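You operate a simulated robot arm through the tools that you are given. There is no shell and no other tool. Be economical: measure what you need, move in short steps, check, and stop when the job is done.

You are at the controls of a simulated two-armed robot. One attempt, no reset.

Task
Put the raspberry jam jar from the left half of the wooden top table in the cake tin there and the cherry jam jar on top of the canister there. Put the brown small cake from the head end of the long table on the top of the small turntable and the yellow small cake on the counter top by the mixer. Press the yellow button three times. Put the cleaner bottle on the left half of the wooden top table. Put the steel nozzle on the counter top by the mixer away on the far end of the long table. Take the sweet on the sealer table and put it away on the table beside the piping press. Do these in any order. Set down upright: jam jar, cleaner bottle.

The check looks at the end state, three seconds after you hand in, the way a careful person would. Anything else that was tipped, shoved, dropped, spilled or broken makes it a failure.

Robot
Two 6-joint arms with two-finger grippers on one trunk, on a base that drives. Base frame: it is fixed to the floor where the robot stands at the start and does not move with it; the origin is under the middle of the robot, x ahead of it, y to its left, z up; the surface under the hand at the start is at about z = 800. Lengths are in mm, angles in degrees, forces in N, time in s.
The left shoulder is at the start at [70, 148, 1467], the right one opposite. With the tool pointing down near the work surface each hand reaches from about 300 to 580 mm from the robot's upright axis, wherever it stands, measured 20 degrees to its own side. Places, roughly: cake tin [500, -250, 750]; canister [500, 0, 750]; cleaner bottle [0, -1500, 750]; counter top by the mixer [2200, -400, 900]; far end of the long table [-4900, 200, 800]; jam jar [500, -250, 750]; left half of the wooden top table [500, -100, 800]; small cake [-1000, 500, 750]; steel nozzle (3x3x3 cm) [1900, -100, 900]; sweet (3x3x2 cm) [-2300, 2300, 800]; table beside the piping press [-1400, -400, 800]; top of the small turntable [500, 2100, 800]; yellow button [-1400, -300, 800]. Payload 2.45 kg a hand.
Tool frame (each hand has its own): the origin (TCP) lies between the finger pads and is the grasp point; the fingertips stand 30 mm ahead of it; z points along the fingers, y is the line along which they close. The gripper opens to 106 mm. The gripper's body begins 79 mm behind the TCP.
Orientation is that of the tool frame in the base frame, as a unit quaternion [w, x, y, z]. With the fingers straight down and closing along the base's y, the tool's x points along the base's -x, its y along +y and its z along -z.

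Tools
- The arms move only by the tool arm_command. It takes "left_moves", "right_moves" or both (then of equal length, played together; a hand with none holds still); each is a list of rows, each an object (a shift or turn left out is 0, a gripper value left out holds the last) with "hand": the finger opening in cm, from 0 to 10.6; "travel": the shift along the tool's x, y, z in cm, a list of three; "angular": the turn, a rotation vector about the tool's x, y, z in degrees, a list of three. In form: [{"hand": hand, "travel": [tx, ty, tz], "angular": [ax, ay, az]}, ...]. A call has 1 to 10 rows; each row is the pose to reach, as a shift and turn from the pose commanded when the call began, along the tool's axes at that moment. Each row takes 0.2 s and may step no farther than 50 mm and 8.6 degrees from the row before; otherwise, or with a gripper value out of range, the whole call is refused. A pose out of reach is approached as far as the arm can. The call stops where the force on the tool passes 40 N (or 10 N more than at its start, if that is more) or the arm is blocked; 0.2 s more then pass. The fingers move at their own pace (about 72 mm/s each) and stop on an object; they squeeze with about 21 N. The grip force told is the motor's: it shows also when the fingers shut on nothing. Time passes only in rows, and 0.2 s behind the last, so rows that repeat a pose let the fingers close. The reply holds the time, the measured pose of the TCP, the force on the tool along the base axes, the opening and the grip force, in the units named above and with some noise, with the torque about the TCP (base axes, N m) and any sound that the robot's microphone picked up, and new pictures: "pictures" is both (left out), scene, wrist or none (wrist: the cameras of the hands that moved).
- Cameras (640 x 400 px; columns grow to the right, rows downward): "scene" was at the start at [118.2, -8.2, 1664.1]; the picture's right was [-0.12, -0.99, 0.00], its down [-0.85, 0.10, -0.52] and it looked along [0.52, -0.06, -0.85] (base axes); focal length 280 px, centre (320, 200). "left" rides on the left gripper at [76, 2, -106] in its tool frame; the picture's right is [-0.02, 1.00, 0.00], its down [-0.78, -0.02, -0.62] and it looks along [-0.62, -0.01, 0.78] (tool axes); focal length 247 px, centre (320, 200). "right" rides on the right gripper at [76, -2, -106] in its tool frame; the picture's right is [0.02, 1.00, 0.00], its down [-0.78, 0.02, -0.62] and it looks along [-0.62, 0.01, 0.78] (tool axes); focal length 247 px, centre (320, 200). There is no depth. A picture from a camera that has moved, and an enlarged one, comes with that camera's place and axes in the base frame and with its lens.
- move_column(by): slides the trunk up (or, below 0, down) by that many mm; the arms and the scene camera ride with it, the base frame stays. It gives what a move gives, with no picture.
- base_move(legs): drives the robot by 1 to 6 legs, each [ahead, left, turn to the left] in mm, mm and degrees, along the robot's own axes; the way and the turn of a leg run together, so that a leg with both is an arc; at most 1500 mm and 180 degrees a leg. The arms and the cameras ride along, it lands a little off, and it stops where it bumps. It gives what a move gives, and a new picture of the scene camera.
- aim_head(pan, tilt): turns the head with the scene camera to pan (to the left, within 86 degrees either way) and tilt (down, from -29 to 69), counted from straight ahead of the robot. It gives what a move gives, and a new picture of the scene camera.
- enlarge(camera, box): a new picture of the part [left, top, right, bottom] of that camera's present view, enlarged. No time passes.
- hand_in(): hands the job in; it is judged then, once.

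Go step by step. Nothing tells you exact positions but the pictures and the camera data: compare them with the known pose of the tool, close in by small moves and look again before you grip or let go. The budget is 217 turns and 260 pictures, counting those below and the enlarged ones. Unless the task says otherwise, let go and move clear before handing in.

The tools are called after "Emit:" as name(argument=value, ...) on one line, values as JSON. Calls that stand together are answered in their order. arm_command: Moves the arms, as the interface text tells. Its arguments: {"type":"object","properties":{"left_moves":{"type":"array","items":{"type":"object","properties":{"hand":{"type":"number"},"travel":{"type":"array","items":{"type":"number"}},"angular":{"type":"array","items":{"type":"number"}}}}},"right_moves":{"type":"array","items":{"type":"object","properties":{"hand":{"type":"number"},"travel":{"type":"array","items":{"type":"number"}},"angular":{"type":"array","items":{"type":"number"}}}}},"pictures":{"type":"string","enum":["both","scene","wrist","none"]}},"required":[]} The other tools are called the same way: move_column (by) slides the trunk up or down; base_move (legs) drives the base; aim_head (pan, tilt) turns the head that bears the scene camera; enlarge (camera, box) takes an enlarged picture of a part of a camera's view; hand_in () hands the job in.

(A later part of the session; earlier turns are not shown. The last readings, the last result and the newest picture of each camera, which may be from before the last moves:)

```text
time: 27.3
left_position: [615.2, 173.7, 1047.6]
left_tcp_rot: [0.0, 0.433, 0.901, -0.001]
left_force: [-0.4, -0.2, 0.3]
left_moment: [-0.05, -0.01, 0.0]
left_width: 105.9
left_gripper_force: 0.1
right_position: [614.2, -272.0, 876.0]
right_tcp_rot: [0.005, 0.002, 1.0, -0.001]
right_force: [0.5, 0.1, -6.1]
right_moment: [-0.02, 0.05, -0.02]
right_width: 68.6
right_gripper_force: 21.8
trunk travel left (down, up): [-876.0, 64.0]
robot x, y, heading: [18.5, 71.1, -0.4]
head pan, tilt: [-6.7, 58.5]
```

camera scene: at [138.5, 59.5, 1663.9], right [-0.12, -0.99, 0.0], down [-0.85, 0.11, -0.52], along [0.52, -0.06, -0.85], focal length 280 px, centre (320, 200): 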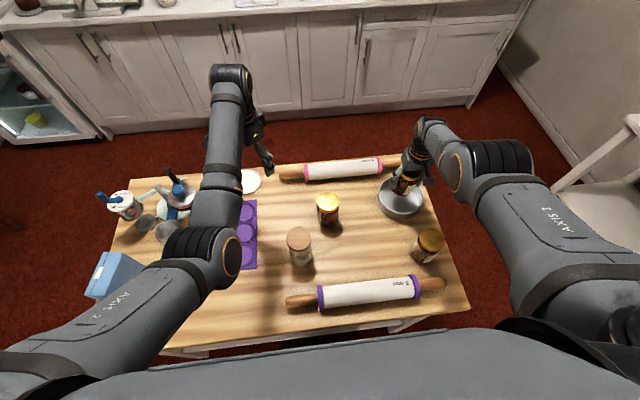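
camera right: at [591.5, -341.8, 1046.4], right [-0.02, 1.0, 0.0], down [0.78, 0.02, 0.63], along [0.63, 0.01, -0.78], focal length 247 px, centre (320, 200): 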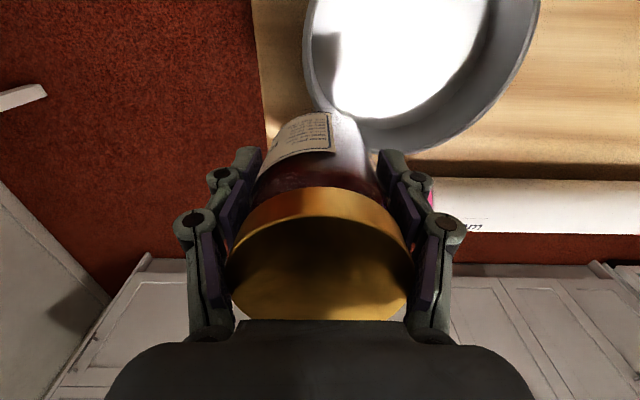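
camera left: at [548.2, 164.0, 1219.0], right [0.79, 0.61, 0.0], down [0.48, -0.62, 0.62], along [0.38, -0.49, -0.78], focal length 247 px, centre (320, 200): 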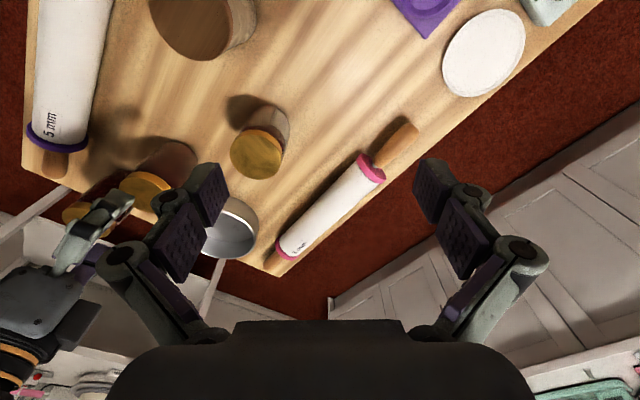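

Emit:
move_column(by=-4)

```text
time: 27.9
left_position: [614.6, 174.8, 1045.0]
left_tcp_rot: [0.001, 0.433, 0.901, -0.001]
left_force: [0.1, -0.2, 0.9]
left_moment: [0.0, 0.0, -0.01]
left_width: 105.9
left_gripper_force: 0.0
right_position: [614.8, -272.3, 875.6]
right_tcp_rot: [0.006, 0.003, 1.0, -0.001]
right_force: [-1.8, -0.6, 10.9]
right_moment: [-0.03, 0.57, 0.03]
right_width: 68.7
right_gripper_force: 21.2
trunk travel left (down, up): [-872.0, 68.0]
robot x, y, heading: [20.8, 72.5, -0.3]
head pan, tilt: [-6.7, 58.5]
```

It's seated (10.9 N up). Open the fingers, raise the column a bit.

Emit:
arm_command(right_moves=[{"hand": 7.5}, {"hand": 9}, {"hand": 9}], pictures="wrist")

Emit:
move_column(by=68)

```text
time: 28.7
left_position: [615.3, 174.0, 1044.9]
left_tcp_rot: [0.0, 0.433, 0.901, 0.0]
left_force: [-0.2, 0.0, -0.5]
left_moment: [0.01, 0.0, -0.01]
left_width: 105.9
left_gripper_force: 0.0
right_position: [612.9, -271.3, 870.5]
right_tcp_rot: [0.004, 0.001, 1.0, -0.001]
right_force: [-0.8, -0.1, 0.2]
right_moment: [-0.01, -0.07, 0.03]
right_width: 90.0
right_gripper_force: 0.2
trunk travel left (down, up): [-872.0, 68.0]
robot x, y, heading: [18.8, 75.8, -0.2]
head pan, tilt: [-6.7, 58.5]
camera right: at [537.3, -271.3, 979.0], right [-0.02, 1.0, 0.0], down [0.78, 0.01, 0.63], along [0.63, 0.01, -0.78], focal length 247 px, centre (320, 200)
```

right: 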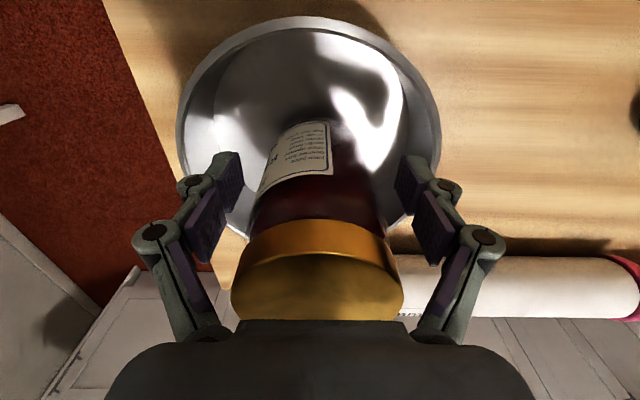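

```text
time: 29.7
left_position: [615.1, 173.8, 1111.8]
left_tcp_rot: [0.001, 0.433, 0.901, -0.001]
left_force: [-0.6, 0.8, -0.4]
left_moment: [-0.01, 0.01, -0.01]
left_width: 106.1
left_gripper_force: 0.0
right_position: [613.5, -271.7, 940.6]
right_tcp_rot: [0.005, 0.002, 1.0, -0.001]
right_force: [-0.2, 0.7, -0.6]
right_moment: [0.01, 0.01, -0.01]
right_width: 89.9
right_gripper_force: 0.0
trunk travel left (down, up): [-940.0, 0.0]
robot x, y, heading: [15.4, 74.4, -0.3]
head pan, tilt: [-6.7, 58.5]
```

Open fully and drive back slightly so the fingers slide out past the lid.

Emit:
arm_command(right_moves=[{"hand": 10.6}, {"hand": 10.6}], pictures="none")

Emit:
base_move(legs=[[-75, 0, 0]])

```text
time: 30.3
left_position: [615.5, 173.5, 1112.1]
left_tcp_rot: [0.0, 0.433, 0.901, 0.0]
left_force: [0.2, 0.4, -0.6]
left_moment: [-0.04, 0.04, -0.03]
left_width: 105.9
left_gripper_force: 0.0
right_position: [612.2, -271.4, 940.6]
right_tcp_rot: [0.004, 0.002, 1.0, -0.001]
right_force: [-1.0, 0.2, -0.1]
right_moment: [0.01, 0.0, 0.0]
right_width: 106.1
right_gripper_force: 0.0
trunk travel left (down, up): [-940.0, 0.0]
robot x, y, heading: [21.0, 75.6, -0.5]
head pan, tilt: [-6.7, 58.5]
```

```text
time: 31.4
left_position: [543.2, 175.7, 1107.0]
left_tcp_rot: [-0.003, 0.432, 0.902, -0.002]
left_force: [0.7, -0.4, -0.7]
left_moment: [0.04, 0.04, 0.03]
left_width: 106.0
left_gripper_force: 0.1
right_position: [542.7, -270.7, 936.6]
right_tcp_rot: [0.002, 0.001, 1.0, -0.001]
right_force: [0.0, 0.8, -0.5]
right_moment: [-0.03, 0.07, 0.0]
right_width: 105.8
right_gripper_force: 0.1
trunk travel left (down, up): [-940.0, 0.0]
robot x, y, heading: [-56.1, 73.3, -0.4]
head pan, tilt: [-6.7, 58.5]
camera scene: at [70.2, 64.6, 1663.1], right [-0.12, -0.99, 0.0], down [-0.85, 0.1, -0.52], along [0.51, -0.06, -0.86], focal length 280 px, centre (320, 200)
```

scene: 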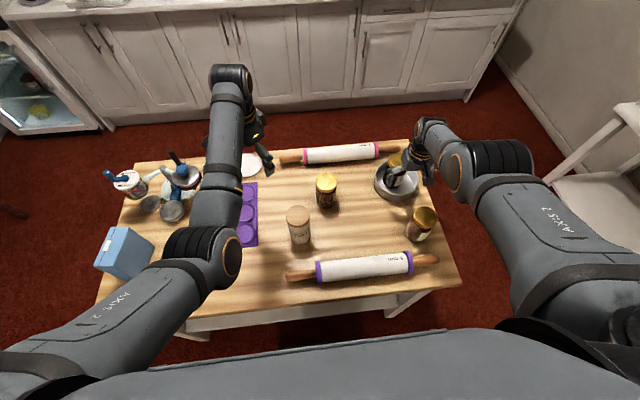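

Emit:
arm_command(right_moves=[{"travel": [0, 0, -3]}, {"travel": [0, 0, -6]}, {"travel": [0, 0, -9]}, {"travel": [0, 0, -12]}, {"travel": [0, 0, -15]}, {"travel": [0, 0, -15]}], pictures="scene")

```text
time: 32.8
left_position: [536.8, 175.1, 1112.4]
left_tcp_rot: [-0.001, 0.432, 0.902, 0.0]
left_force: [-0.4, -0.2, 0.2]
left_moment: [-0.01, -0.02, 0.0]
left_width: 105.9
left_gripper_force: 0.0
right_position: [592.8, -282.9, 1073.0]
right_tcp_rot: [0.005, 0.001, 1.0, 0.0]
right_force: [-0.4, -0.5, 0.4]
right_moment: [0.0, -0.05, -0.02]
right_width: 105.9
right_gripper_force: 0.1
right hand out of reach, approached as far as the arm can: row 1, 2, 3, 4, 5, 6
trunk travel left (down, up): [-940.0, 0.0]
robot x, y, heading: [-57.6, 72.3, -0.1]
head pan, tilt: [-6.7, 58.5]
camera scene: at [59.6, 64.6, 1664.1], right [-0.12, -0.99, 0.0], down [-0.85, 0.1, -0.52], along [0.52, -0.06, -0.85], focal length 280 px, centre (320, 200)
```

scene: 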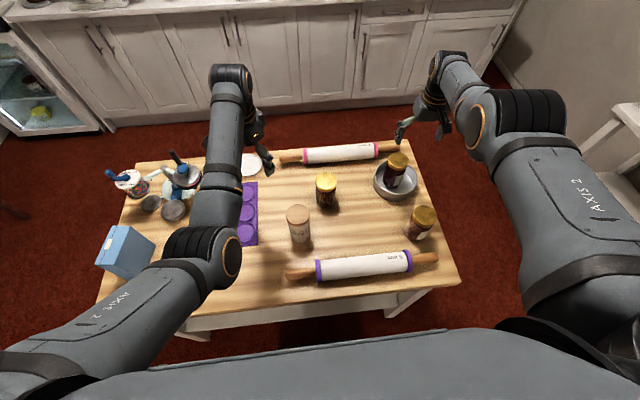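

The raspberry jar stands in the tin. Now I try to free the right arm from its stuck posture by yawing and pulling back.

Emit:
arm_command(right_moves=[{"travel": [3, 2, 0], "angular": [0, 0, -8]}, {"travel": [6, 4, 0], "angular": [0, 0, -16]}, {"travel": [9, 6, 0], "angular": [0, 0, -24]}, {"travel": [12, 8, 0], "angular": [0, 0, -32]}, {"travel": [15, 8, 0], "angular": [0, 0, -40]}, {"travel": [18, 8, 0], "angular": [0, 0, -40]}, {"travel": [20, 8, 0], "angular": [0, 0, -40]}, {"travel": [20, 8, 0], "angular": [0, 0, -40]}], pictures="scene")

```text
time: 34.6
left_position: [538.1, 174.3, 1112.6]
left_tcp_rot: [-0.001, 0.433, 0.901, 0.0]
left_force: [-1.5, 1.0, 0.2]
left_moment: [-0.03, -0.01, 0.0]
left_width: 105.9
left_gripper_force: 0.0
right_position: [572.5, -231.6, 994.4]
right_tcp_rot: [0.003, -0.341, 0.94, -0.002]
right_force: [0.5, 0.1, -0.1]
right_moment: [0.01, 0.01, -0.01]
right_width: 105.9
right_gripper_force: 0.1
right hand out of reach, approached as far as the arm can: row 1, 2, 3, 4, 5, 6, 7, 8
trunk travel left (down, up): [-940.0, 0.0]
robot x, y, heading: [-58.9, 72.1, -0.1]
head pan, tilt: [-6.7, 58.5]
camera scene: at [60.1, 64.3, 1664.1], right [-0.12, -0.99, 0.0], down [-0.85, 0.1, -0.52], along [0.52, -0.06, -0.85], focal length 280 px, centre (320, 200)
```

scene: 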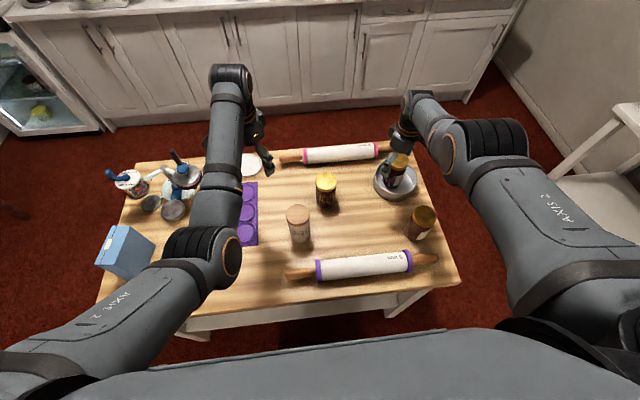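

The arm is locked fully straight. I'll push the target outward and up, then pull back in, hoping the elbow unlocks the right way.

Emit:
arm_command(right_moves=[{"travel": [-3, -2.5, -2], "angular": [0, 0, 8]}, {"travel": [-6, -5, -4], "angular": [0, 0, 16]}, {"travel": [-9, -7.5, -6], "angular": [0, 0, 24]}, {"travel": [-12, -10, -8], "angular": [0, 0, 32]}, {"travel": [-15, -12.5, -10], "angular": [0, 0, 40]}, {"travel": [-18, -15, -12], "angular": [0, 0, 40]}, {"travel": [-21, -17.5, -14], "angular": [0, 0, 40]}, {"travel": [-24, -20, -16], "angular": [0, 0, 40]}], pictures="none")

Emit:
arm_command(right_moves=[{"travel": [4, 0, 0]}, {"travel": [8, 0, 0]}, {"travel": [12, 0, 0]}, {"travel": [16, 0, 0]}, {"travel": [20, 0, 0]}, {"travel": [24, 0, 0]}, {"travel": [28, 0, 0]}, {"travel": [32, 0, 0]}, {"travel": [36, 0, 0]}, {"travel": [36, 0, 0]}], pictures="scene")

```text
time: 36.4
left_position: [537.9, 175.6, 1110.8]
left_tcp_rot: [0.0, 0.432, 0.902, -0.002]
left_force: [-0.3, 0.4, 0.0]
left_moment: [-0.02, -0.03, -0.02]
left_width: 106.2
left_gripper_force: 0.0
right_position: [621.0, -208.5, 1131.6]
right_tcp_rot: [0.004, 0.001, 1.0, -0.001]
right_force: [0.0, 0.4, 0.6]
right_moment: [-0.02, 0.02, 0.0]
right_width: 106.3
right_gripper_force: 0.0
right hand out of reach, approached as far as the arm can: row 1, 2, 3, 4, 5, 6, 7, 8
trunk travel left (down, up): [-940.0, 0.0]
robot x, y, heading: [-59.4, 77.7, -0.1]
head pan, tilt: [-6.7, 58.5]
```

```text
time: 38.6
left_position: [538.4, 175.1, 1112.0]
left_tcp_rot: [0.0, 0.432, 0.902, 0.0]
left_force: [-0.2, 0.3, 0.2]
left_moment: [0.01, 0.03, -0.02]
left_width: 105.8
left_gripper_force: 0.0
right_position: [254.3, -213.0, 1135.5]
right_tcp_rot: [0.004, 0.001, 1.0, 0.001]
right_force: [-0.2, 0.0, -1.0]
right_moment: [0.0, 0.03, -0.01]
right_width: 105.8
right_gripper_force: 0.1
right hand out of reach, approached as far as the arm can: row 4, 5, 6, 7
trunk travel left (down, up): [-940.0, 0.0]
robot x, y, heading: [-59.7, 74.0, -0.1]
head pan, tilt: [-6.7, 58.5]
camera scene: at [60.4, 64.1, 1664.0], right [-0.12, -0.99, 0.0], down [-0.85, 0.1, -0.52], along [0.52, -0.06, -0.85], focal length 280 px, centre (320, 200)
```

scene: 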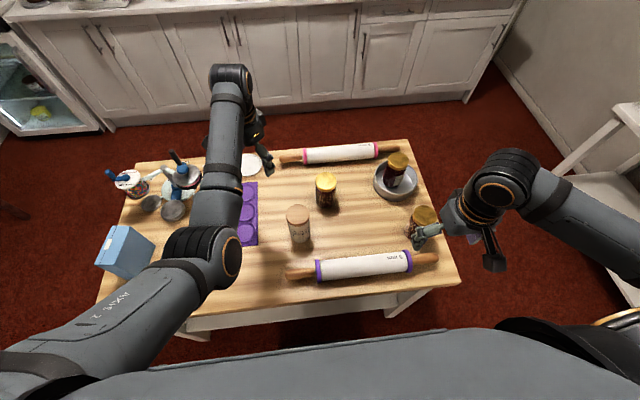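

Unlocked: the right hand is free. I'll check the cherry jar's label from the left camera.

Emit:
enlarge(camera="left", box=[0, 100, 320, 300])

```text
2.00 times, centred on (160, 200) of left
camera zoom: at [491.2, 235.1, 1218.6], right [0.79, 0.61, 0.0], down [0.48, -0.62, 0.62], along [0.38, -0.49, -0.78], focal length 494 px, centre (640, 200)
```

zoom: 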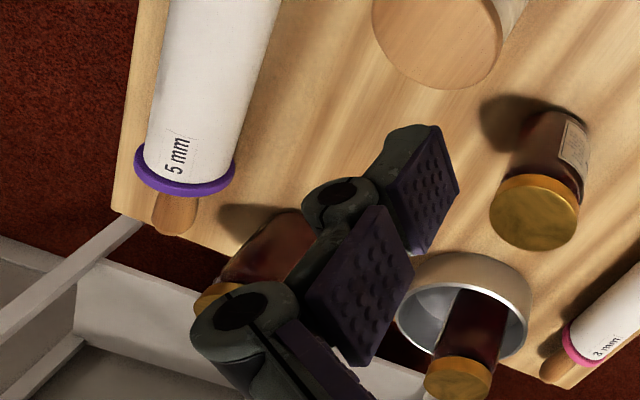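

Park the left hand higher and further back, and bring the right hand over the cherry jar at about (418, −292).

Emit:
arm_command(left_moves=[{"travel": [0, 0, -4]}, {"travel": [0, 0, -8], "angular": [0, 0, -5]}, {"travel": [1, -1.2, -12], "angular": [0, 0, -11]}, {"travel": [2, -2.4, -16], "angular": [0, 0, -17]}, {"travel": [3.5, -4.5, -20], "angular": [0, 0, -23]}, {"travel": [5.5, -7, -23], "angular": [0, 0, -29]}, {"travel": [7.5, -9.5, -25], "angular": [0, 0, -35]}, {"travel": [9.5, -11.7, -25], "angular": [0, 0, -41]}, {"travel": [9.5, -11.7, -25], "angular": [0, 0, -47]}, {"travel": [9.5, -11.7, -25], "angular": [0, 0, -51]}], right_moves=[{"travel": [-2, -1, 0]}, {"travel": [-4, -2, 0]}, {"travel": [-6, -3, 0]}, {"travel": [-8, -4, 0]}, {"travel": [-10, -5, 0]}, {"travel": [-12, -6, 0]}, {"travel": [-14, -7, 0]}, {"travel": [-16.4, -7.9, 0]}, {"travel": [-16.4, -7.9, 0]}, {"travel": [-16.4, -7.9, 0]}], pictures="none")

Emit:
move_column(by=-150)

Emit:
enlarge(camera="right", box=[0, 0, 640, 400])

```text
time: 40.4
left_position: [592.9, 164.8, 1279.9]
left_tcp_rot: [0.029, 0.11, 0.993, 0.0]
left_force: [0.1, -1.5, -1.7]
left_moment: [-0.02, -0.05, -0.02]
left_width: 105.8
left_gripper_force: 0.0
left hand out of reach, approached as far as the arm can: row 2, 3, 4, 5, 6, 7, 8
right_position: [415.1, -291.1, 1134.9]
right_tcp_rot: [0.005, 0.001, 1.0, 0.0]
right_force: [0.2, 0.3, -0.9]
right_moment: [0.03, -0.01, 0.02]
right_width: 106.1
right_gripper_force: 0.0
trunk travel left (down, up): [-940.0, 0.0]
robot x, y, heading: [-57.2, 75.7, -0.2]
head pan, tilt: [-6.7, 58.5]
stopped in row 8 (left hand): the force on the tool passed its limit at 58 N (the readings are from after the stop); the commanded pose is now the measured one
```

```text
time: 42.1
left_position: [591.6, 164.2, 1129.2]
left_tcp_rot: [0.028, 0.111, 0.993, 0.001]
left_force: [0.2, -0.4, 0.7]
left_moment: [0.01, 0.0, 0.01]
left_width: 106.3
left_gripper_force: 0.1
right_position: [414.1, -291.9, 985.1]
right_tcp_rot: [0.005, 0.002, 1.0, 0.0]
right_force: [0.4, -0.4, 0.5]
right_moment: [-0.01, 0.01, -0.02]
right_width: 105.9
right_gripper_force: 0.1
trunk travel left (down, up): [-790.0, 150.0]
robot x, y, heading: [-58.2, 73.2, -0.3]
head pan, tilt: [-6.7, 58.5]
```

```text
1.00 times, centred on (320, 200) of right (not enlarged: the box is as wide or as high as the picture)
camera zoom: at [336.8, -291.6, 1091.3], right [-0.02, 1.0, 0.0], down [0.78, 0.02, 0.63], along [0.63, 0.01, -0.78], focal length 247 px, centre (320, 200)
```

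zoom: 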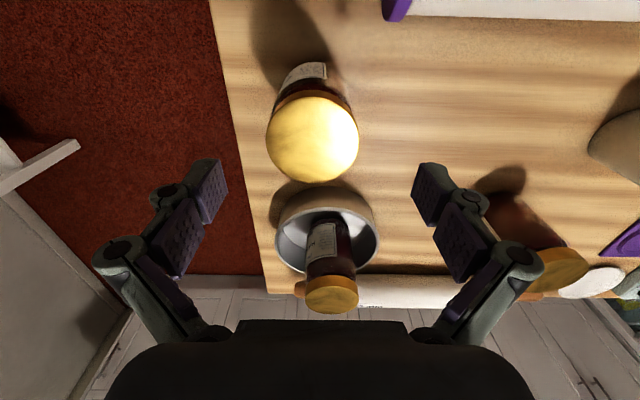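

Emit:
arm_command(right_moves=[{"travel": [0, -0.4, 3.5]}, {"travel": [0, -0.4, 7]}, {"travel": [0, -0.4, 10]}, {"travel": [0, -0.4, 11.5], "hand": 10.6}, {"travel": [0, -0.4, 11.5], "hand": 0}, {"travel": [0, -0.4, 11.5]}, {"travel": [0, -0.4, 11.5]}, {"travel": [0, -0.4, 11.5]}, {"travel": [0, -0.4, 8.5]}, {"travel": [0, -0.4, 8.5]}], pictures="scene")

```text
time: 44.3
left_position: [591.7, 164.8, 1128.3]
left_tcp_rot: [0.027, 0.111, 0.993, 0.001]
left_force: [0.2, 0.5, 0.6]
left_moment: [0.0, -0.02, 0.02]
left_width: 105.9
left_gripper_force: 0.2
right_position: [414.6, -296.0, 901.2]
right_tcp_rot: [0.004, 0.0, 1.0, 0.0]
right_force: [-0.5, -0.7, -6.4]
right_moment: [-0.03, 0.02, 0.01]
right_width: 70.2
right_gripper_force: 20.7
trunk travel left (down, up): [-790.0, 150.0]
robot x, y, heading: [-54.9, 73.5, -0.3]
head pan, tilt: [-6.7, 58.5]
camera scene: at [60.9, 64.3, 1514.0], right [-0.12, -0.99, 0.0], down [-0.85, 0.1, -0.52], along [0.52, -0.06, -0.85], focal length 280 px, centre (320, 200)
```

scene: 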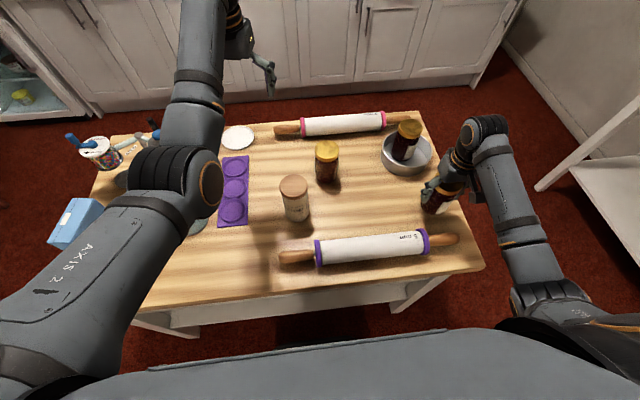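

Cherry jar held (by elimination of the RASP… and …BERRY labels). Lift it high and drive the base left so that the canister is within the right hand's zone.

Emit:
arm_command(right_moves=[{"travel": [0, 0, -4]}, {"travel": [0, 0, -8]}, {"travel": [0, 0, -12]}, {"travel": [0, 0, -16]}, {"travel": [0, 0, -18]}, {"travel": [0, 0, -18]}], pictures="none")

Emit:
base_move(legs=[[0, 280, 0]])

Emit:
enlarge(camera="right", box=[0, 0, 640, 400])

```text
time: 45.7
left_position: [593.6, 163.3, 1128.3]
left_tcp_rot: [0.027, 0.111, 0.994, 0.0]
left_force: [0.6, 0.0, 0.5]
left_moment: [-0.02, 0.01, -0.02]
left_width: 106.1
left_gripper_force: 0.0
right_position: [380.4, -318.4, 1063.2]
right_tcp_rot: [0.006, 0.0, 1.0, 0.001]
right_force: [0.2, -0.1, -6.7]
right_moment: [-0.03, 0.05, -0.02]
right_width: 69.9
right_gripper_force: 20.5
right hand out of reach, approached as far as the arm can: row 3, 4, 5, 6
trunk travel left (down, up): [-790.0, 150.0]
robot x, y, heading: [-59.6, 73.8, -0.0]
head pan, tilt: [-6.7, 58.5]
```

```text
time: 47.7
left_position: [594.0, 434.0, 1128.7]
left_tcp_rot: [0.027, 0.111, 0.993, 0.001]
left_force: [-0.2, -1.1, -0.3]
left_moment: [0.03, -0.01, 0.0]
left_width: 105.9
left_gripper_force: 0.1
right_position: [379.7, -46.0, 1061.9]
right_tcp_rot: [0.006, 0.002, 1.0, 0.001]
right_force: [-0.2, -0.1, -6.4]
right_moment: [-0.02, -0.03, 0.0]
right_width: 69.9
right_gripper_force: 20.7
trunk travel left (down, up): [-790.0, 150.0]
robot x, y, heading: [-57.6, 346.0, -0.5]
head pan, tilt: [-6.7, 58.5]
camera scene: at [62.1, 335.5, 1513.9], right [-0.12, -0.99, 0.0], down [-0.85, 0.11, -0.52], along [0.52, -0.06, -0.85], focal length 280 px, centre (320, 200)
```

scene: 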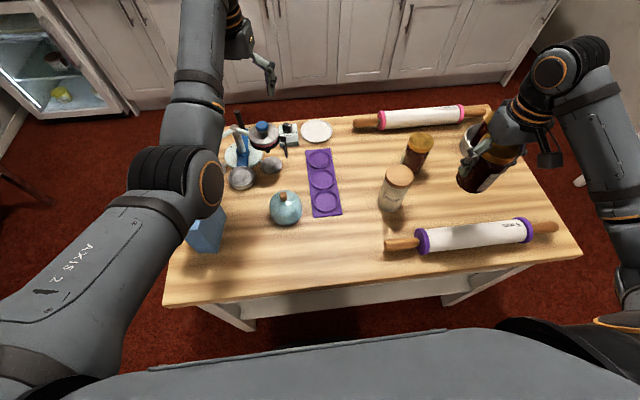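

```text
1.00 times, centred on (320, 200) of right (not enlarged: the box is as wide or as high as the picture)
camera zoom: at [302.5, -46.7, 1167.9], right [-0.02, 1.0, 0.0], down [0.77, 0.01, 0.63], along [0.63, 0.01, -0.77], focal length 247 px, centre (320, 200)
```

zoom: 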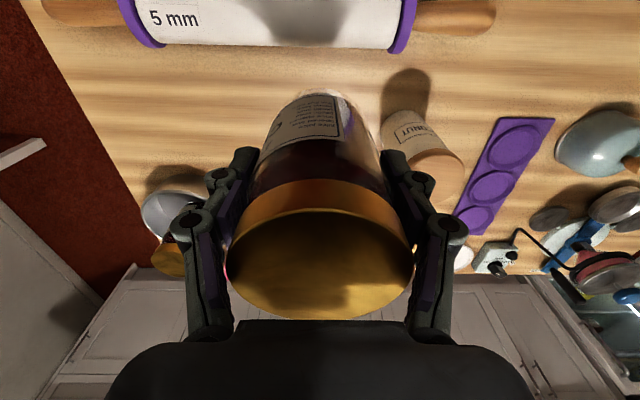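

Emit:
arm_command(right_moves=[{"travel": [-1, 2, 0]}, {"travel": [-2, 4, 0]}, {"travel": [-3, 6, 0]}, {"travel": [-4, 8, 0]}, {"travel": [-4.5, 8, 0]}, {"travel": [-4.5, 8, 0]}], pictures="both")

```text
time: 49.1
left_position: [593.9, 436.4, 1129.2]
left_tcp_rot: [0.028, 0.112, 0.993, 0.001]
left_force: [-0.2, 0.9, -0.6]
left_moment: [-0.01, 0.01, 0.02]
left_width: 105.9
left_gripper_force: 0.0
right_position: [370.7, -17.7, 1042.3]
right_tcp_rot: [0.008, 0.002, 1.0, 0.002]
right_force: [0.2, 0.4, -7.3]
right_moment: [0.01, -0.01, -0.02]
right_width: 69.8
right_gripper_force: 21.3
right hand out of reach, approached as far as the arm can: row 1, 2, 3, 4, 5, 6
trunk travel left (down, up): [-790.0, 150.0]
robot x, y, heading: [-58.5, 350.8, -0.2]
head pan, tilt: [-6.7, 58.5]
camera scene: at [62.0, 337.6, 1514.0], right [-0.12, -0.99, 0.0], down [-0.85, 0.1, -0.52], along [0.52, -0.06, -0.85], focal length 280 px, centre (320, 200)
camera right: at [292.9, -18.3, 1148.5], right [-0.02, 1.0, 0.0], down [0.77, 0.01, 0.64], along [0.64, 0.01, -0.77], focal length 247 px, centre (320, 200)
```

scene: 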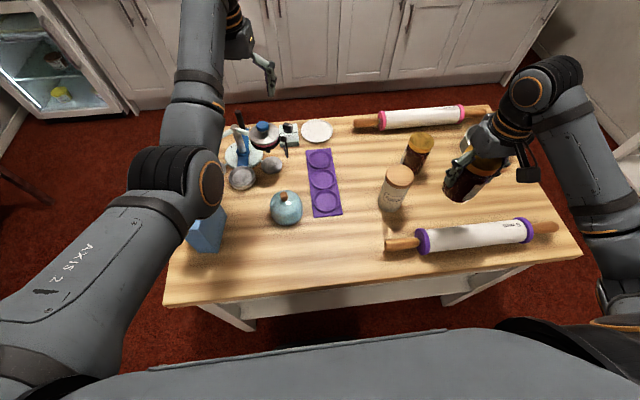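
right: 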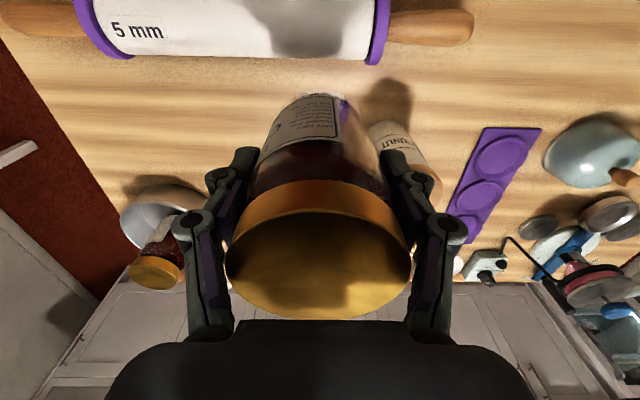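

The arm is now on its inner reach limit; command it outward (+x).

Emit:
arm_command(right_moves=[{"travel": [-2, 0, 0]}, {"travel": [-4, 0, 0]}, {"travel": [-6, 0, 0]}, {"travel": [-8, 0, 0]}, {"travel": [-10, 0, 0]}, {"travel": [-10, 0, 0]}], pictures="wrist")

```text
time: 50.5
left_position: [592.4, 436.1, 1129.7]
left_tcp_rot: [0.029, 0.111, 0.993, 0.0]
left_force: [0.0, -0.4, 0.7]
left_moment: [0.02, -0.08, -0.04]
left_width: 106.1
left_gripper_force: 0.1
right_position: [480.9, -34.8, 1006.5]
right_tcp_rot: [0.009, 0.002, 1.0, 0.001]
right_force: [0.7, -0.4, -6.6]
right_moment: [0.02, 0.0, 0.01]
right_width: 69.4
right_gripper_force: 21.1
right hand out of reach, approached as far as the arm can: row 1, 2, 3, 4, 5, 6
trunk travel left (down, up): [-790.0, 150.0]
robot x, y, heading: [-55.4, 345.6, -0.3]
head pan, tilt: [-6.7, 58.5]
camera right: at [403.5, -35.8, 1112.8], right [-0.02, 1.0, 0.0], down [0.77, 0.01, 0.63], along [0.63, 0.01, -0.77], focal length 247 px, centre (320, 200)
```

right: 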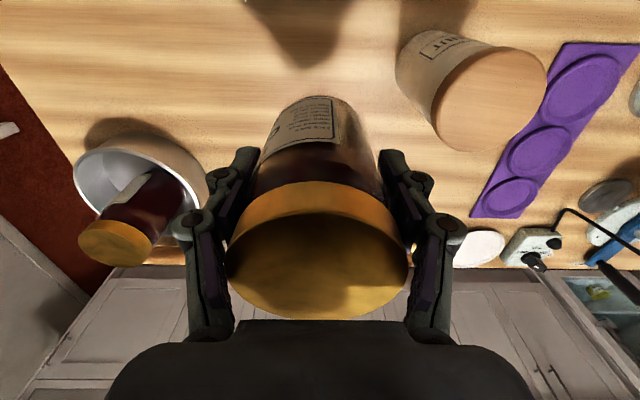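

I now suspect a height limit (TCP about 300 mm below the shoulder when pointing down). Raise the column fully, then lower the hand relative to it.

Emit:
move_column(by=150)

Emit:
arm_command(right_moves=[{"travel": [0, 0, 2]}, {"travel": [0, 0, 4]}, {"travel": [0, 0, 6]}, {"travel": [0, 0, 8]}, {"travel": [0, 0, 10]}, {"travel": [0, 0, 10]}], pictures="wrist")

```text
time: 52.2
left_position: [593.8, 434.6, 1278.2]
left_tcp_rot: [0.027, 0.112, 0.993, 0.0]
left_force: [0.0, -0.7, 0.2]
left_moment: [-0.01, -0.02, 0.0]
left_width: 106.0
left_gripper_force: 0.2
right_position: [482.1, -35.0, 1157.3]
right_tcp_rot: [0.008, 0.002, 1.0, 0.001]
right_force: [-0.8, -0.9, -6.1]
right_moment: [0.01, 0.03, 0.01]
right_width: 69.3
right_gripper_force: 20.7
trunk travel left (down, up): [-940.0, 0.0]
robot x, y, heading: [-58.3, 349.1, -0.5]
head pan, tilt: [-6.7, 58.5]
```

```text
time: 53.6
left_position: [592.9, 435.6, 1278.6]
left_tcp_rot: [0.027, 0.111, 0.993, 0.0]
left_force: [0.6, 0.4, 0.4]
left_moment: [0.01, 0.0, -0.02]
left_width: 106.1
left_gripper_force: 0.2
right_position: [484.0, -33.5, 1057.9]
right_tcp_rot: [0.008, 0.002, 1.0, 0.002]
right_force: [0.8, 0.6, -7.1]
right_moment: [-0.01, 0.02, 0.02]
right_width: 69.1
right_gripper_force: 21.0
trunk travel left (down, up): [-940.0, 0.0]
robot x, y, heading: [-56.3, 344.8, -0.3]
head pan, tilt: [-6.7, 58.5]
camera right: at [406.8, -34.0, 1163.9], right [-0.02, 1.0, 0.0], down [0.77, 0.01, 0.63], along [0.63, 0.01, -0.77], focal length 247 px, centre (320, 200)
```

right: 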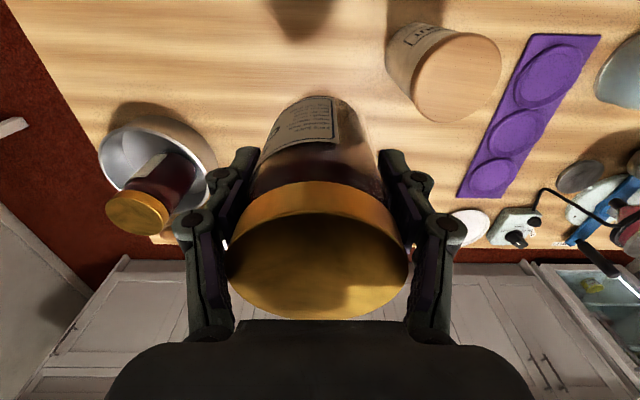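

That works. Canister centre is about (459, 84), top near 936. Move above it.

Emit:
arm_command(right_moves=[{"travel": [0.6, 3, 0]}, {"travel": [1.2, 6, 0]}, {"travel": [1.8, 9, 0]}, {"travel": [2.5, 11.7, 0]}, {"travel": [2.5, 11.7, 0]}], pictures="both")

Emit:
enlarge(camera="scene", box=[350, 140, 510, 260])

```text
time: 54.8
left_position: [592.8, 436.1, 1278.4]
left_tcp_rot: [0.026, 0.112, 0.993, 0.001]
left_force: [0.3, -0.1, -0.5]
left_moment: [0.02, -0.01, 0.03]
left_width: 106.0
left_gripper_force: 0.1
right_position: [460.0, 81.9, 1057.5]
right_tcp_rot: [0.008, 0.003, 1.0, 0.001]
right_force: [-0.1, -0.9, -5.5]
right_moment: [-0.04, 0.05, -0.02]
right_width: 69.3
right_gripper_force: 21.7
trunk travel left (down, up): [-940.0, 0.0]
robot x, y, heading: [-55.8, 346.3, -0.3]
head pan, tilt: [-6.7, 58.5]
camera scene: at [62.2, 337.3, 1664.0], right [-0.12, -0.99, 0.0], down [-0.85, 0.1, -0.52], along [0.52, -0.06, -0.85], focal length 280 px, centre (320, 200)
camera right: at [382.0, 81.9, 1162.2], right [-0.02, 1.0, 0.0], down [0.77, 0.01, 0.63], along [0.63, 0.01, -0.77], focal length 247 px, centre (320, 200)
```

scene: 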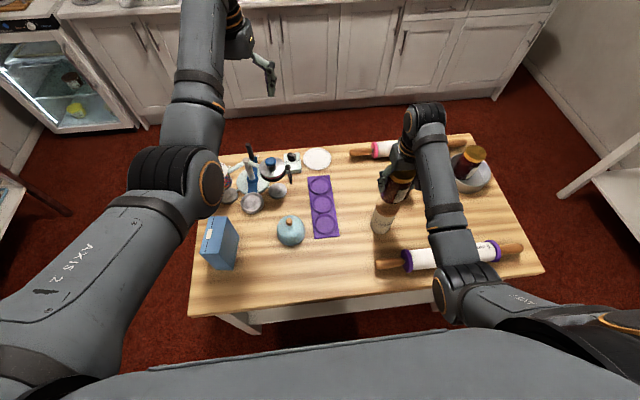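
right: 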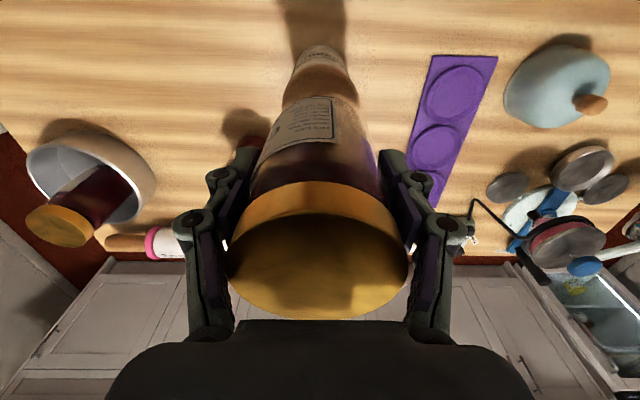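

```text
3.33 times, centred on (430, 200) of scene
camera zoom: at [62.2, 337.3, 1664.0], right [-0.12, -0.99, 0.0], down [-0.85, 0.1, -0.52], along [0.52, -0.06, -0.85], focal length 934 px, centre (-47, 200)
```

zoom: 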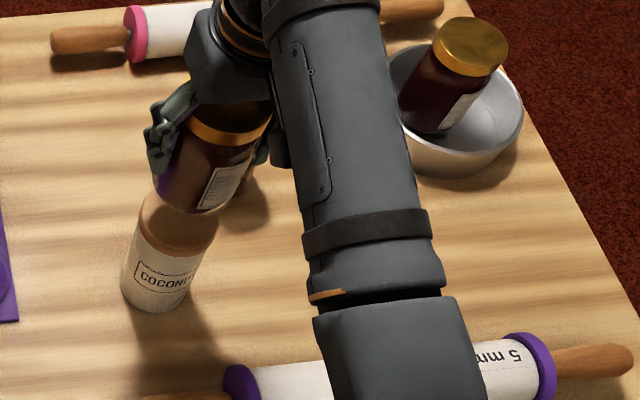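

Emit:
arm_command(right_moves=[{"travel": [0, 0.2, 1.5]}, {"travel": [0, 0.2, 3]}, {"travel": [0, 0.2, 3.3]}], pictures="wrist")

Emit:
enlarge(camera="scene", box=[360, 170, 430, 240])

Emit:
enlarge(camera="right", box=[220, 0, 420, 125])

```text
time: 55.6
left_position: [594.9, 435.1, 1278.0]
left_tcp_rot: [0.027, 0.111, 0.993, 0.001]
left_force: [-0.1, -0.5, 0.0]
left_moment: [-0.02, 0.02, 0.0]
left_width: 105.9
left_gripper_force: 0.0
right_position: [460.9, 83.0, 1025.5]
right_tcp_rot: [0.008, 0.002, 1.0, 0.001]
right_force: [-1.2, -1.0, -6.6]
right_moment: [-0.02, 0.02, -0.03]
right_width: 69.0
right_gripper_force: 21.4
trunk travel left (down, up): [-940.0, 0.0]
robot x, y, heading: [-56.4, 348.3, -0.4]
head pan, tilt: [-6.7, 58.5]
camera right: at [382.6, 83.4, 1130.2], right [-0.02, 1.0, 0.0], down [0.77, 0.01, 0.63], along [0.63, 0.01, -0.77], focal length 247 px, centre (320, 200)
```

right: 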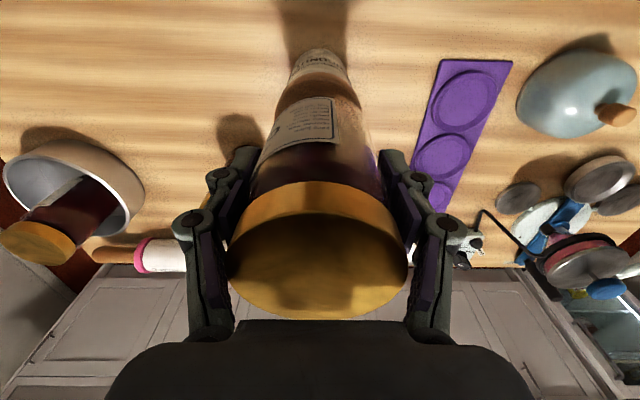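

```text
5.71 times, centred on (395, 205) of scene
camera zoom: at [62.4, 337.1, 1664.0], right [-0.12, -0.99, 0.0], down [-0.85, 0.1, -0.52], along [0.52, -0.06, -0.85], focal length 1601 px, centre (-109, 171)
```

zoom: 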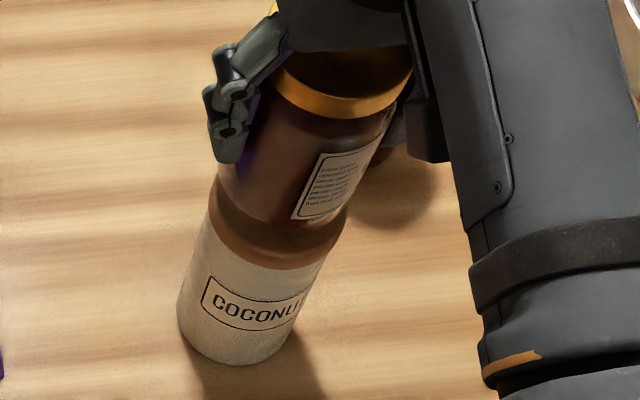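

```text
3.20 times, centred on (320, 62) of right
camera zoom: at [382.6, 83.4, 1130.2], right [-0.02, 1.0, 0.0], down [0.77, 0.01, 0.63], along [0.63, 0.01, -0.77], focal length 790 px, centre (320, 640)
```

zoom: 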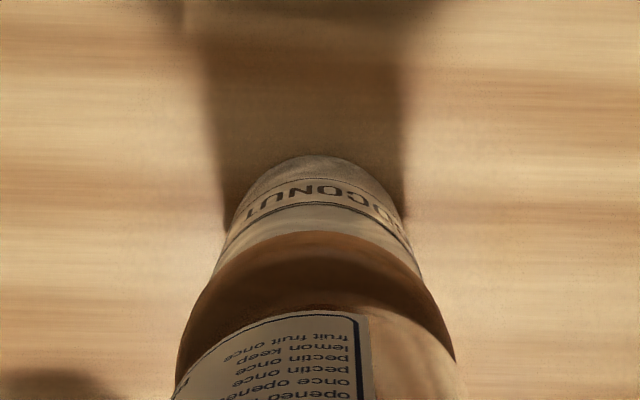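

Aligned as far as I can tell. Lower gently.

Emit:
arm_command(right_moves=[{"travel": [0, 0, 0.5]}, {"travel": [0, 0, 1]}, {"travel": [0, 0, 1.4]}, {"travel": [0, 0, 1.6]}, {"travel": [0, 0, 1.6]}], pictures="none")

```text
time: 56.8
left_position: [591.4, 437.8, 1280.8]
left_tcp_rot: [0.028, 0.111, 0.993, 0.0]
left_force: [-0.3, -0.5, -0.8]
left_moment: [-0.03, 0.01, 0.01]
left_width: 105.9
left_gripper_force: 0.0
right_position: [458.7, 85.6, 1010.3]
right_tcp_rot: [0.011, 0.001, 1.0, 0.0]
right_force: [3.6, 1.2, 11.1]
right_moment: [0.1, -0.19, -0.17]
right_width: 68.9
right_gripper_force: 20.9
trunk travel left (down, up): [-940.0, 0.0]
robot x, y, heading: [-55.9, 346.7, -0.4]
head pan, tilt: [-6.7, 58.5]
```

Emit:
enlarge(camera="scene", box=[360, 170, 430, 240])

Emit:
enlarge(camera="right", box=[220, 0, 420, 125])

```text
5.71 times, centred on (395, 205) of scene
camera zoom: at [59.7, 339.6, 1664.4], right [-0.12, -0.99, 0.0], down [-0.85, 0.1, -0.52], along [0.52, -0.06, -0.85], focal length 1601 px, centre (-109, 171)
```

zoom: 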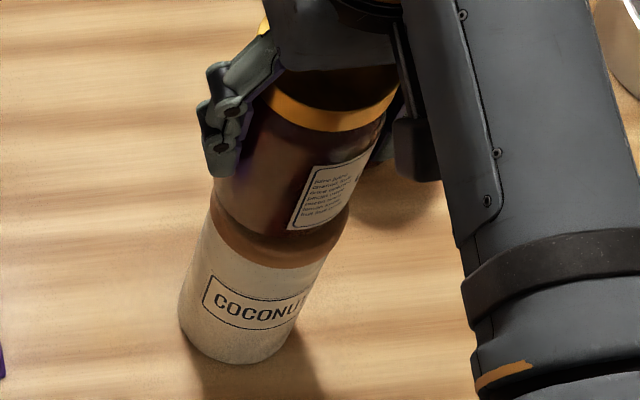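

```text
3.20 times, centred on (320, 62) of right
camera zoom: at [381.8, 85.1, 1115.9], right [-0.02, 1.0, 0.0], down [0.77, 0.01, 0.64], along [0.64, 0.01, -0.77], focal length 790 px, centre (320, 640)
```

zoom: 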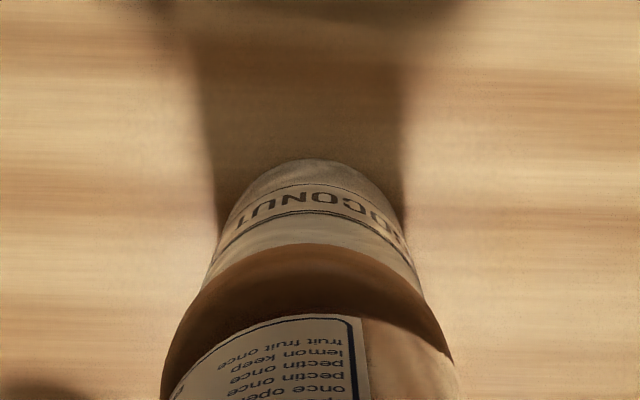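

Aligned on the canister. Release and go straight up.

Emit:
arm_command(right_moves=[{"hand": 7.4}, {"hand": 8.5}, {"hand": 10.6}, {"hand": 10.6}, {"travel": [0, 0, -3]}, {"travel": [0, 0, -6]}, {"travel": [0, 0, -9]}, {"travel": [0, 0, -12]}, {"travel": [0, 0, -13.5]}], pictures="both")

```text
time: 58.8
left_position: [592.9, 436.1, 1278.8]
left_tcp_rot: [0.028, 0.111, 0.993, 0.0]
left_force: [-1.0, 0.1, -0.5]
left_moment: [-0.01, 0.0, -0.03]
left_width: 106.0
left_gripper_force: 0.0
right_position: [469.9, 78.9, 1112.5]
right_tcp_rot: [0.009, 0.002, 1.0, 0.002]
right_force: [0.3, 0.4, 0.3]
right_moment: [0.03, -0.01, -0.01]
right_width: 106.0
right_gripper_force: 0.0
right hand out of reach, approached as far as the arm can: row 8, 9
trunk travel left (down, up): [-940.0, 0.0]
robot x, y, heading: [-56.6, 345.9, -0.3]
head pan, tilt: [-6.7, 58.5]
camera scene: at [61.7, 338.0, 1664.0], right [-0.12, -0.99, 0.0], down [-0.85, 0.1, -0.52], along [0.52, -0.06, -0.85], focal length 280 px, centre (320, 200)
camera right: at [392.5, 78.9, 1218.2], right [-0.02, 1.0, 0.0], down [0.77, 0.01, 0.64], along [0.64, 0.01, -0.77], focal length 247 px, centre (320, 200)
```

scene: 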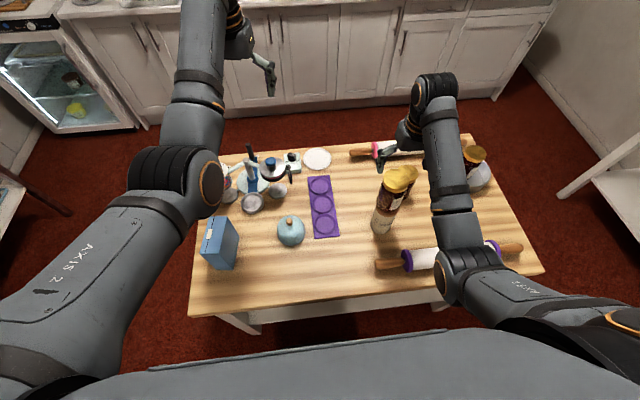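
right: 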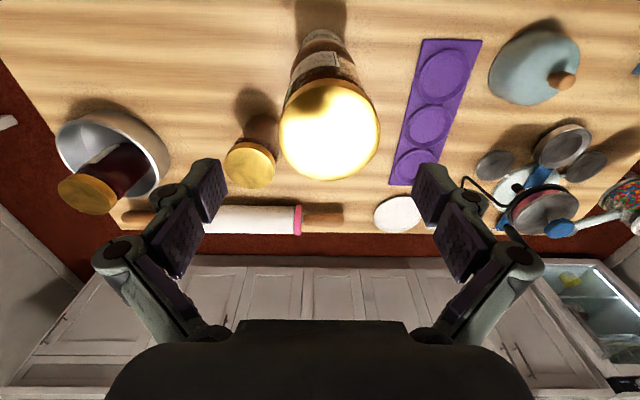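

The cherry jar stands on the canister. Back away from the table and look around to the right.

Emit:
base_move(legs=[[-220, 0, 0]])

Emit:
aim_head(pan=-80, tilt=20)

Emit:
aim_head(pan=80, tilt=20)

```text
time: 60.5
left_position: [378.9, 441.0, 1275.9]
left_tcp_rot: [0.026, 0.108, 0.994, 0.0]
left_force: [0.7, 0.9, 0.2]
left_moment: [0.02, 0.07, 0.01]
left_width: 105.8
left_gripper_force: 0.1
right_position: [258.0, 84.0, 1110.6]
right_tcp_rot: [0.008, -0.001, 1.0, 0.0]
right_force: [-0.2, 0.1, -0.5]
right_moment: [-0.01, 0.02, 0.0]
right_width: 106.1
right_gripper_force: 0.0
trunk travel left (down, up): [-940.0, 0.0]
robot x, y, heading: [-273.3, 346.4, 0.4]
head pan, tilt: [-6.7, 58.5]
camera scene: at [-150.6, 339.2, 1663.6], right [-0.12, -0.99, 0.0], down [-0.85, 0.1, -0.52], along [0.52, -0.06, -0.85], focal length 280 px, centre (320, 200)
```

scene: 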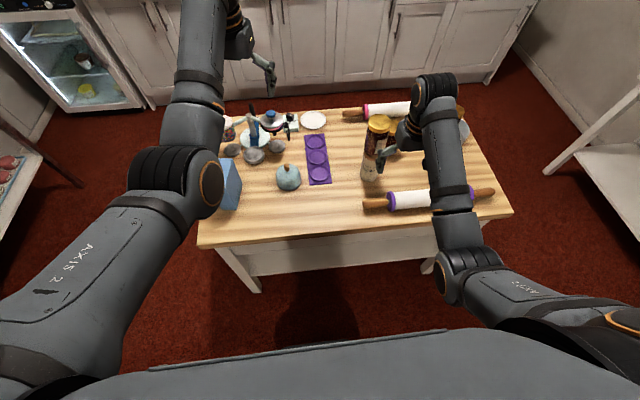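

```text
time: 61.9
left_position: [375.3, 441.3, 1279.5]
left_tcp_rot: [0.029, 0.108, 0.994, 0.0]
left_force: [-0.9, 0.3, -0.2]
left_moment: [0.03, -0.03, -0.02]
left_width: 105.6
left_gripper_force: 0.0
right_position: [253.6, 84.0, 1113.6]
right_tcp_rot: [0.009, -0.003, 1.0, 0.001]
right_force: [0.6, -0.7, 0.1]
right_moment: [0.01, -0.02, 0.0]
right_width: 105.9
right_gripper_force: 0.1
trunk travel left (down, up): [-940.0, 0.0]
robot x, y, heading: [-273.3, 348.6, 0.3]
head pan, tilt: [-80.0, 20.0]
camera scene: at [-207.8, 255.4, 1720.5], right [-0.98, -0.18, 0.0], down [-0.06, 0.34, -0.94], along [0.17, -0.92, -0.34], focal length 280 px, centre (320, 200)
```

scene: 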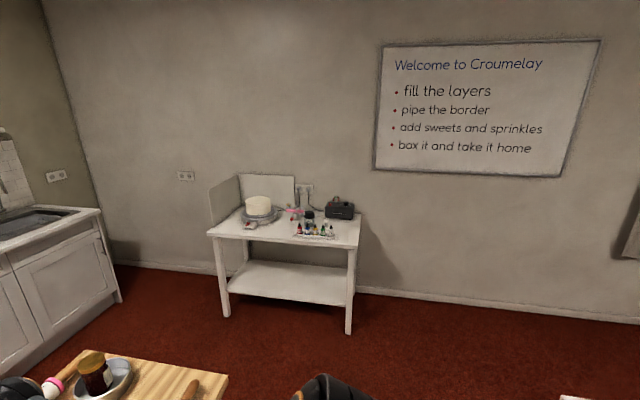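

```text
time: 64.4
left_position: [374.1, 441.4, 1278.7]
left_tcp_rot: [0.028, 0.108, 0.994, 0.0]
left_force: [-0.1, 0.4, -0.2]
left_moment: [-0.04, 0.04, 0.02]
left_width: 106.0
left_gripper_force: 0.1
right_position: [255.7, 82.9, 1113.2]
right_tcp_rot: [0.009, -0.002, 1.0, 0.0]
right_force: [-1.1, -0.6, 0.5]
right_moment: [-0.02, 0.02, -0.02]
right_width: 106.0
right_gripper_force: 0.0
trunk travel left (down, up): [-940.0, 0.0]
robot x, y, heading: [-272.6, 347.1, -0.0]
head pan, tilt: [80.0, 20.0]
camera scene: at [-207.7, 438.8, 1720.5], right [0.99, -0.17, 0.0], down [-0.06, -0.34, -0.94], along [0.16, 0.93, -0.34], focal length 280 px, centre (320, 200)
```

scene: 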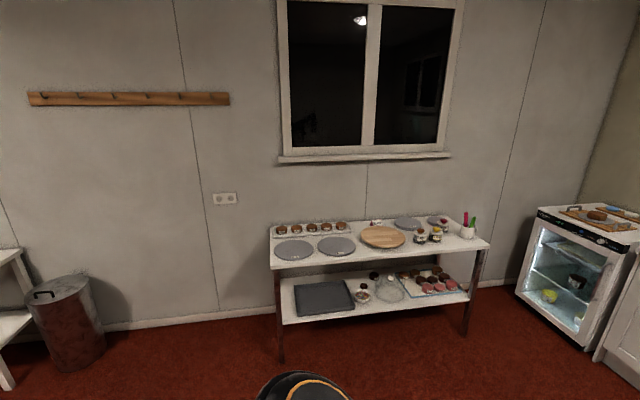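

The airbrush table with small bottles is to the right at about y −1500, the turntable shelf to the left at y 2100. I'll drive right to the airbrush table for the cleaner bottle.

Emit:
aim_head(pan=0, tilt=40)

Emit:
base_move(legs=[[0, -1250, 0], [300, 0, 0], [0, 0, -90]])

```text
time: 65.9
left_position: [375.8, 442.2, 1278.6]
left_tcp_rot: [0.028, 0.108, 0.994, 0.001]
left_force: [-0.2, -0.6, -0.2]
left_moment: [0.02, 0.0, 0.0]
left_width: 106.0
left_gripper_force: 0.0
right_position: [253.6, 84.2, 1113.5]
right_tcp_rot: [0.009, -0.002, 1.0, 0.001]
right_force: [0.2, 0.9, -0.5]
right_moment: [0.01, 0.03, -0.04]
right_width: 106.2
right_gripper_force: 0.1
trunk travel left (down, up): [-940.0, 0.0]
robot x, y, heading: [-273.6, 345.9, 0.5]
head pan, tilt: [0.0, 40.0]
camera scene: at [-138.7, 347.4, 1689.1], right [0.0, -1.0, 0.0], down [-0.64, 0.0, -0.77], along [0.77, 0.0, -0.64], focal length 280 px, centre (320, 200)
```

scene: 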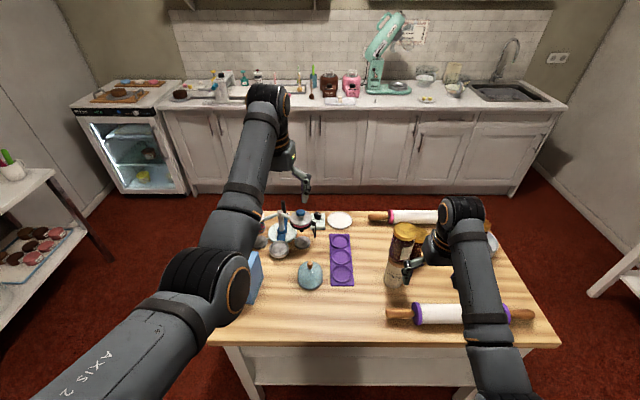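

```text
time: 77.7
left_position: [106.6, -1552.6, 1279.4]
left_tcp_rot: [0.02, 0.781, 0.624, -0.02]
left_force: [0.2, -0.8, -0.3]
left_moment: [0.0, 0.02, 0.0]
left_width: 106.0
left_gripper_force: 0.0
right_position: [-251.0, -1430.4, 1113.0]
right_tcp_rot: [0.008, 0.709, 0.705, -0.006]
right_force: [-0.2, -0.4, -0.2]
right_moment: [-0.03, -0.02, 0.05]
right_width: 106.1
right_gripper_force: 0.0
trunk travel left (down, up): [-940.0, 0.0]
robot x, y, heading: [15.8, -904.8, -90.5]
head pan, tilt: [0.0, 40.0]
camera scene: at [17.1, -1039.0, 1689.1], right [-1.0, 0.01, 0.0], down [0.0, 0.64, -0.77], along [0.0, -0.77, -0.64], focal length 280 px, centre (320, 200)
```

scene: 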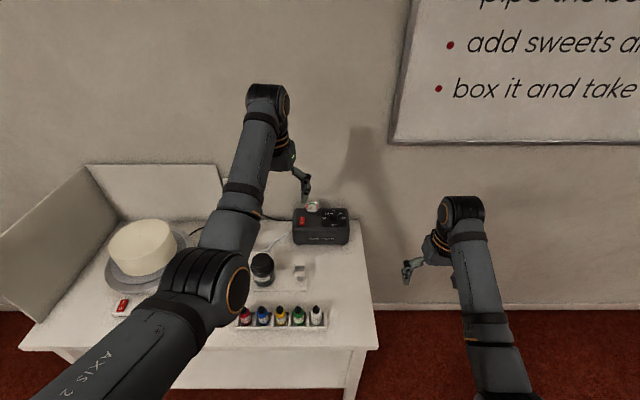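

Emit:
enlarge(camera="scene", box=[220, 190, 380, 340])

```text
2.67 times, centred on (300, 265) of scene
camera zoom: at [17.1, -1039.0, 1689.1], right [-1.0, 0.01, 0.0], down [0.0, 0.64, -0.77], along [0.0, -0.77, -0.64], focal length 747 px, centre (373, 27)
```

zoom: 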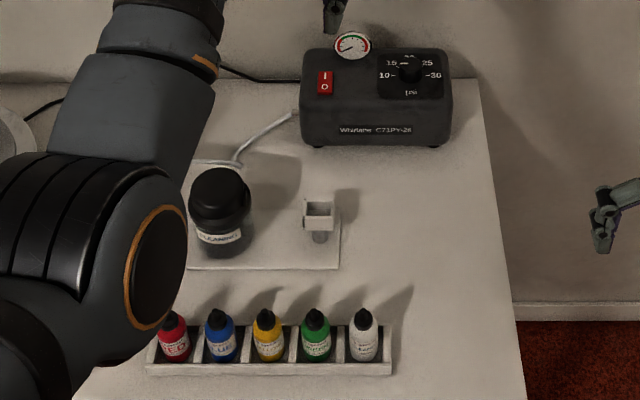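

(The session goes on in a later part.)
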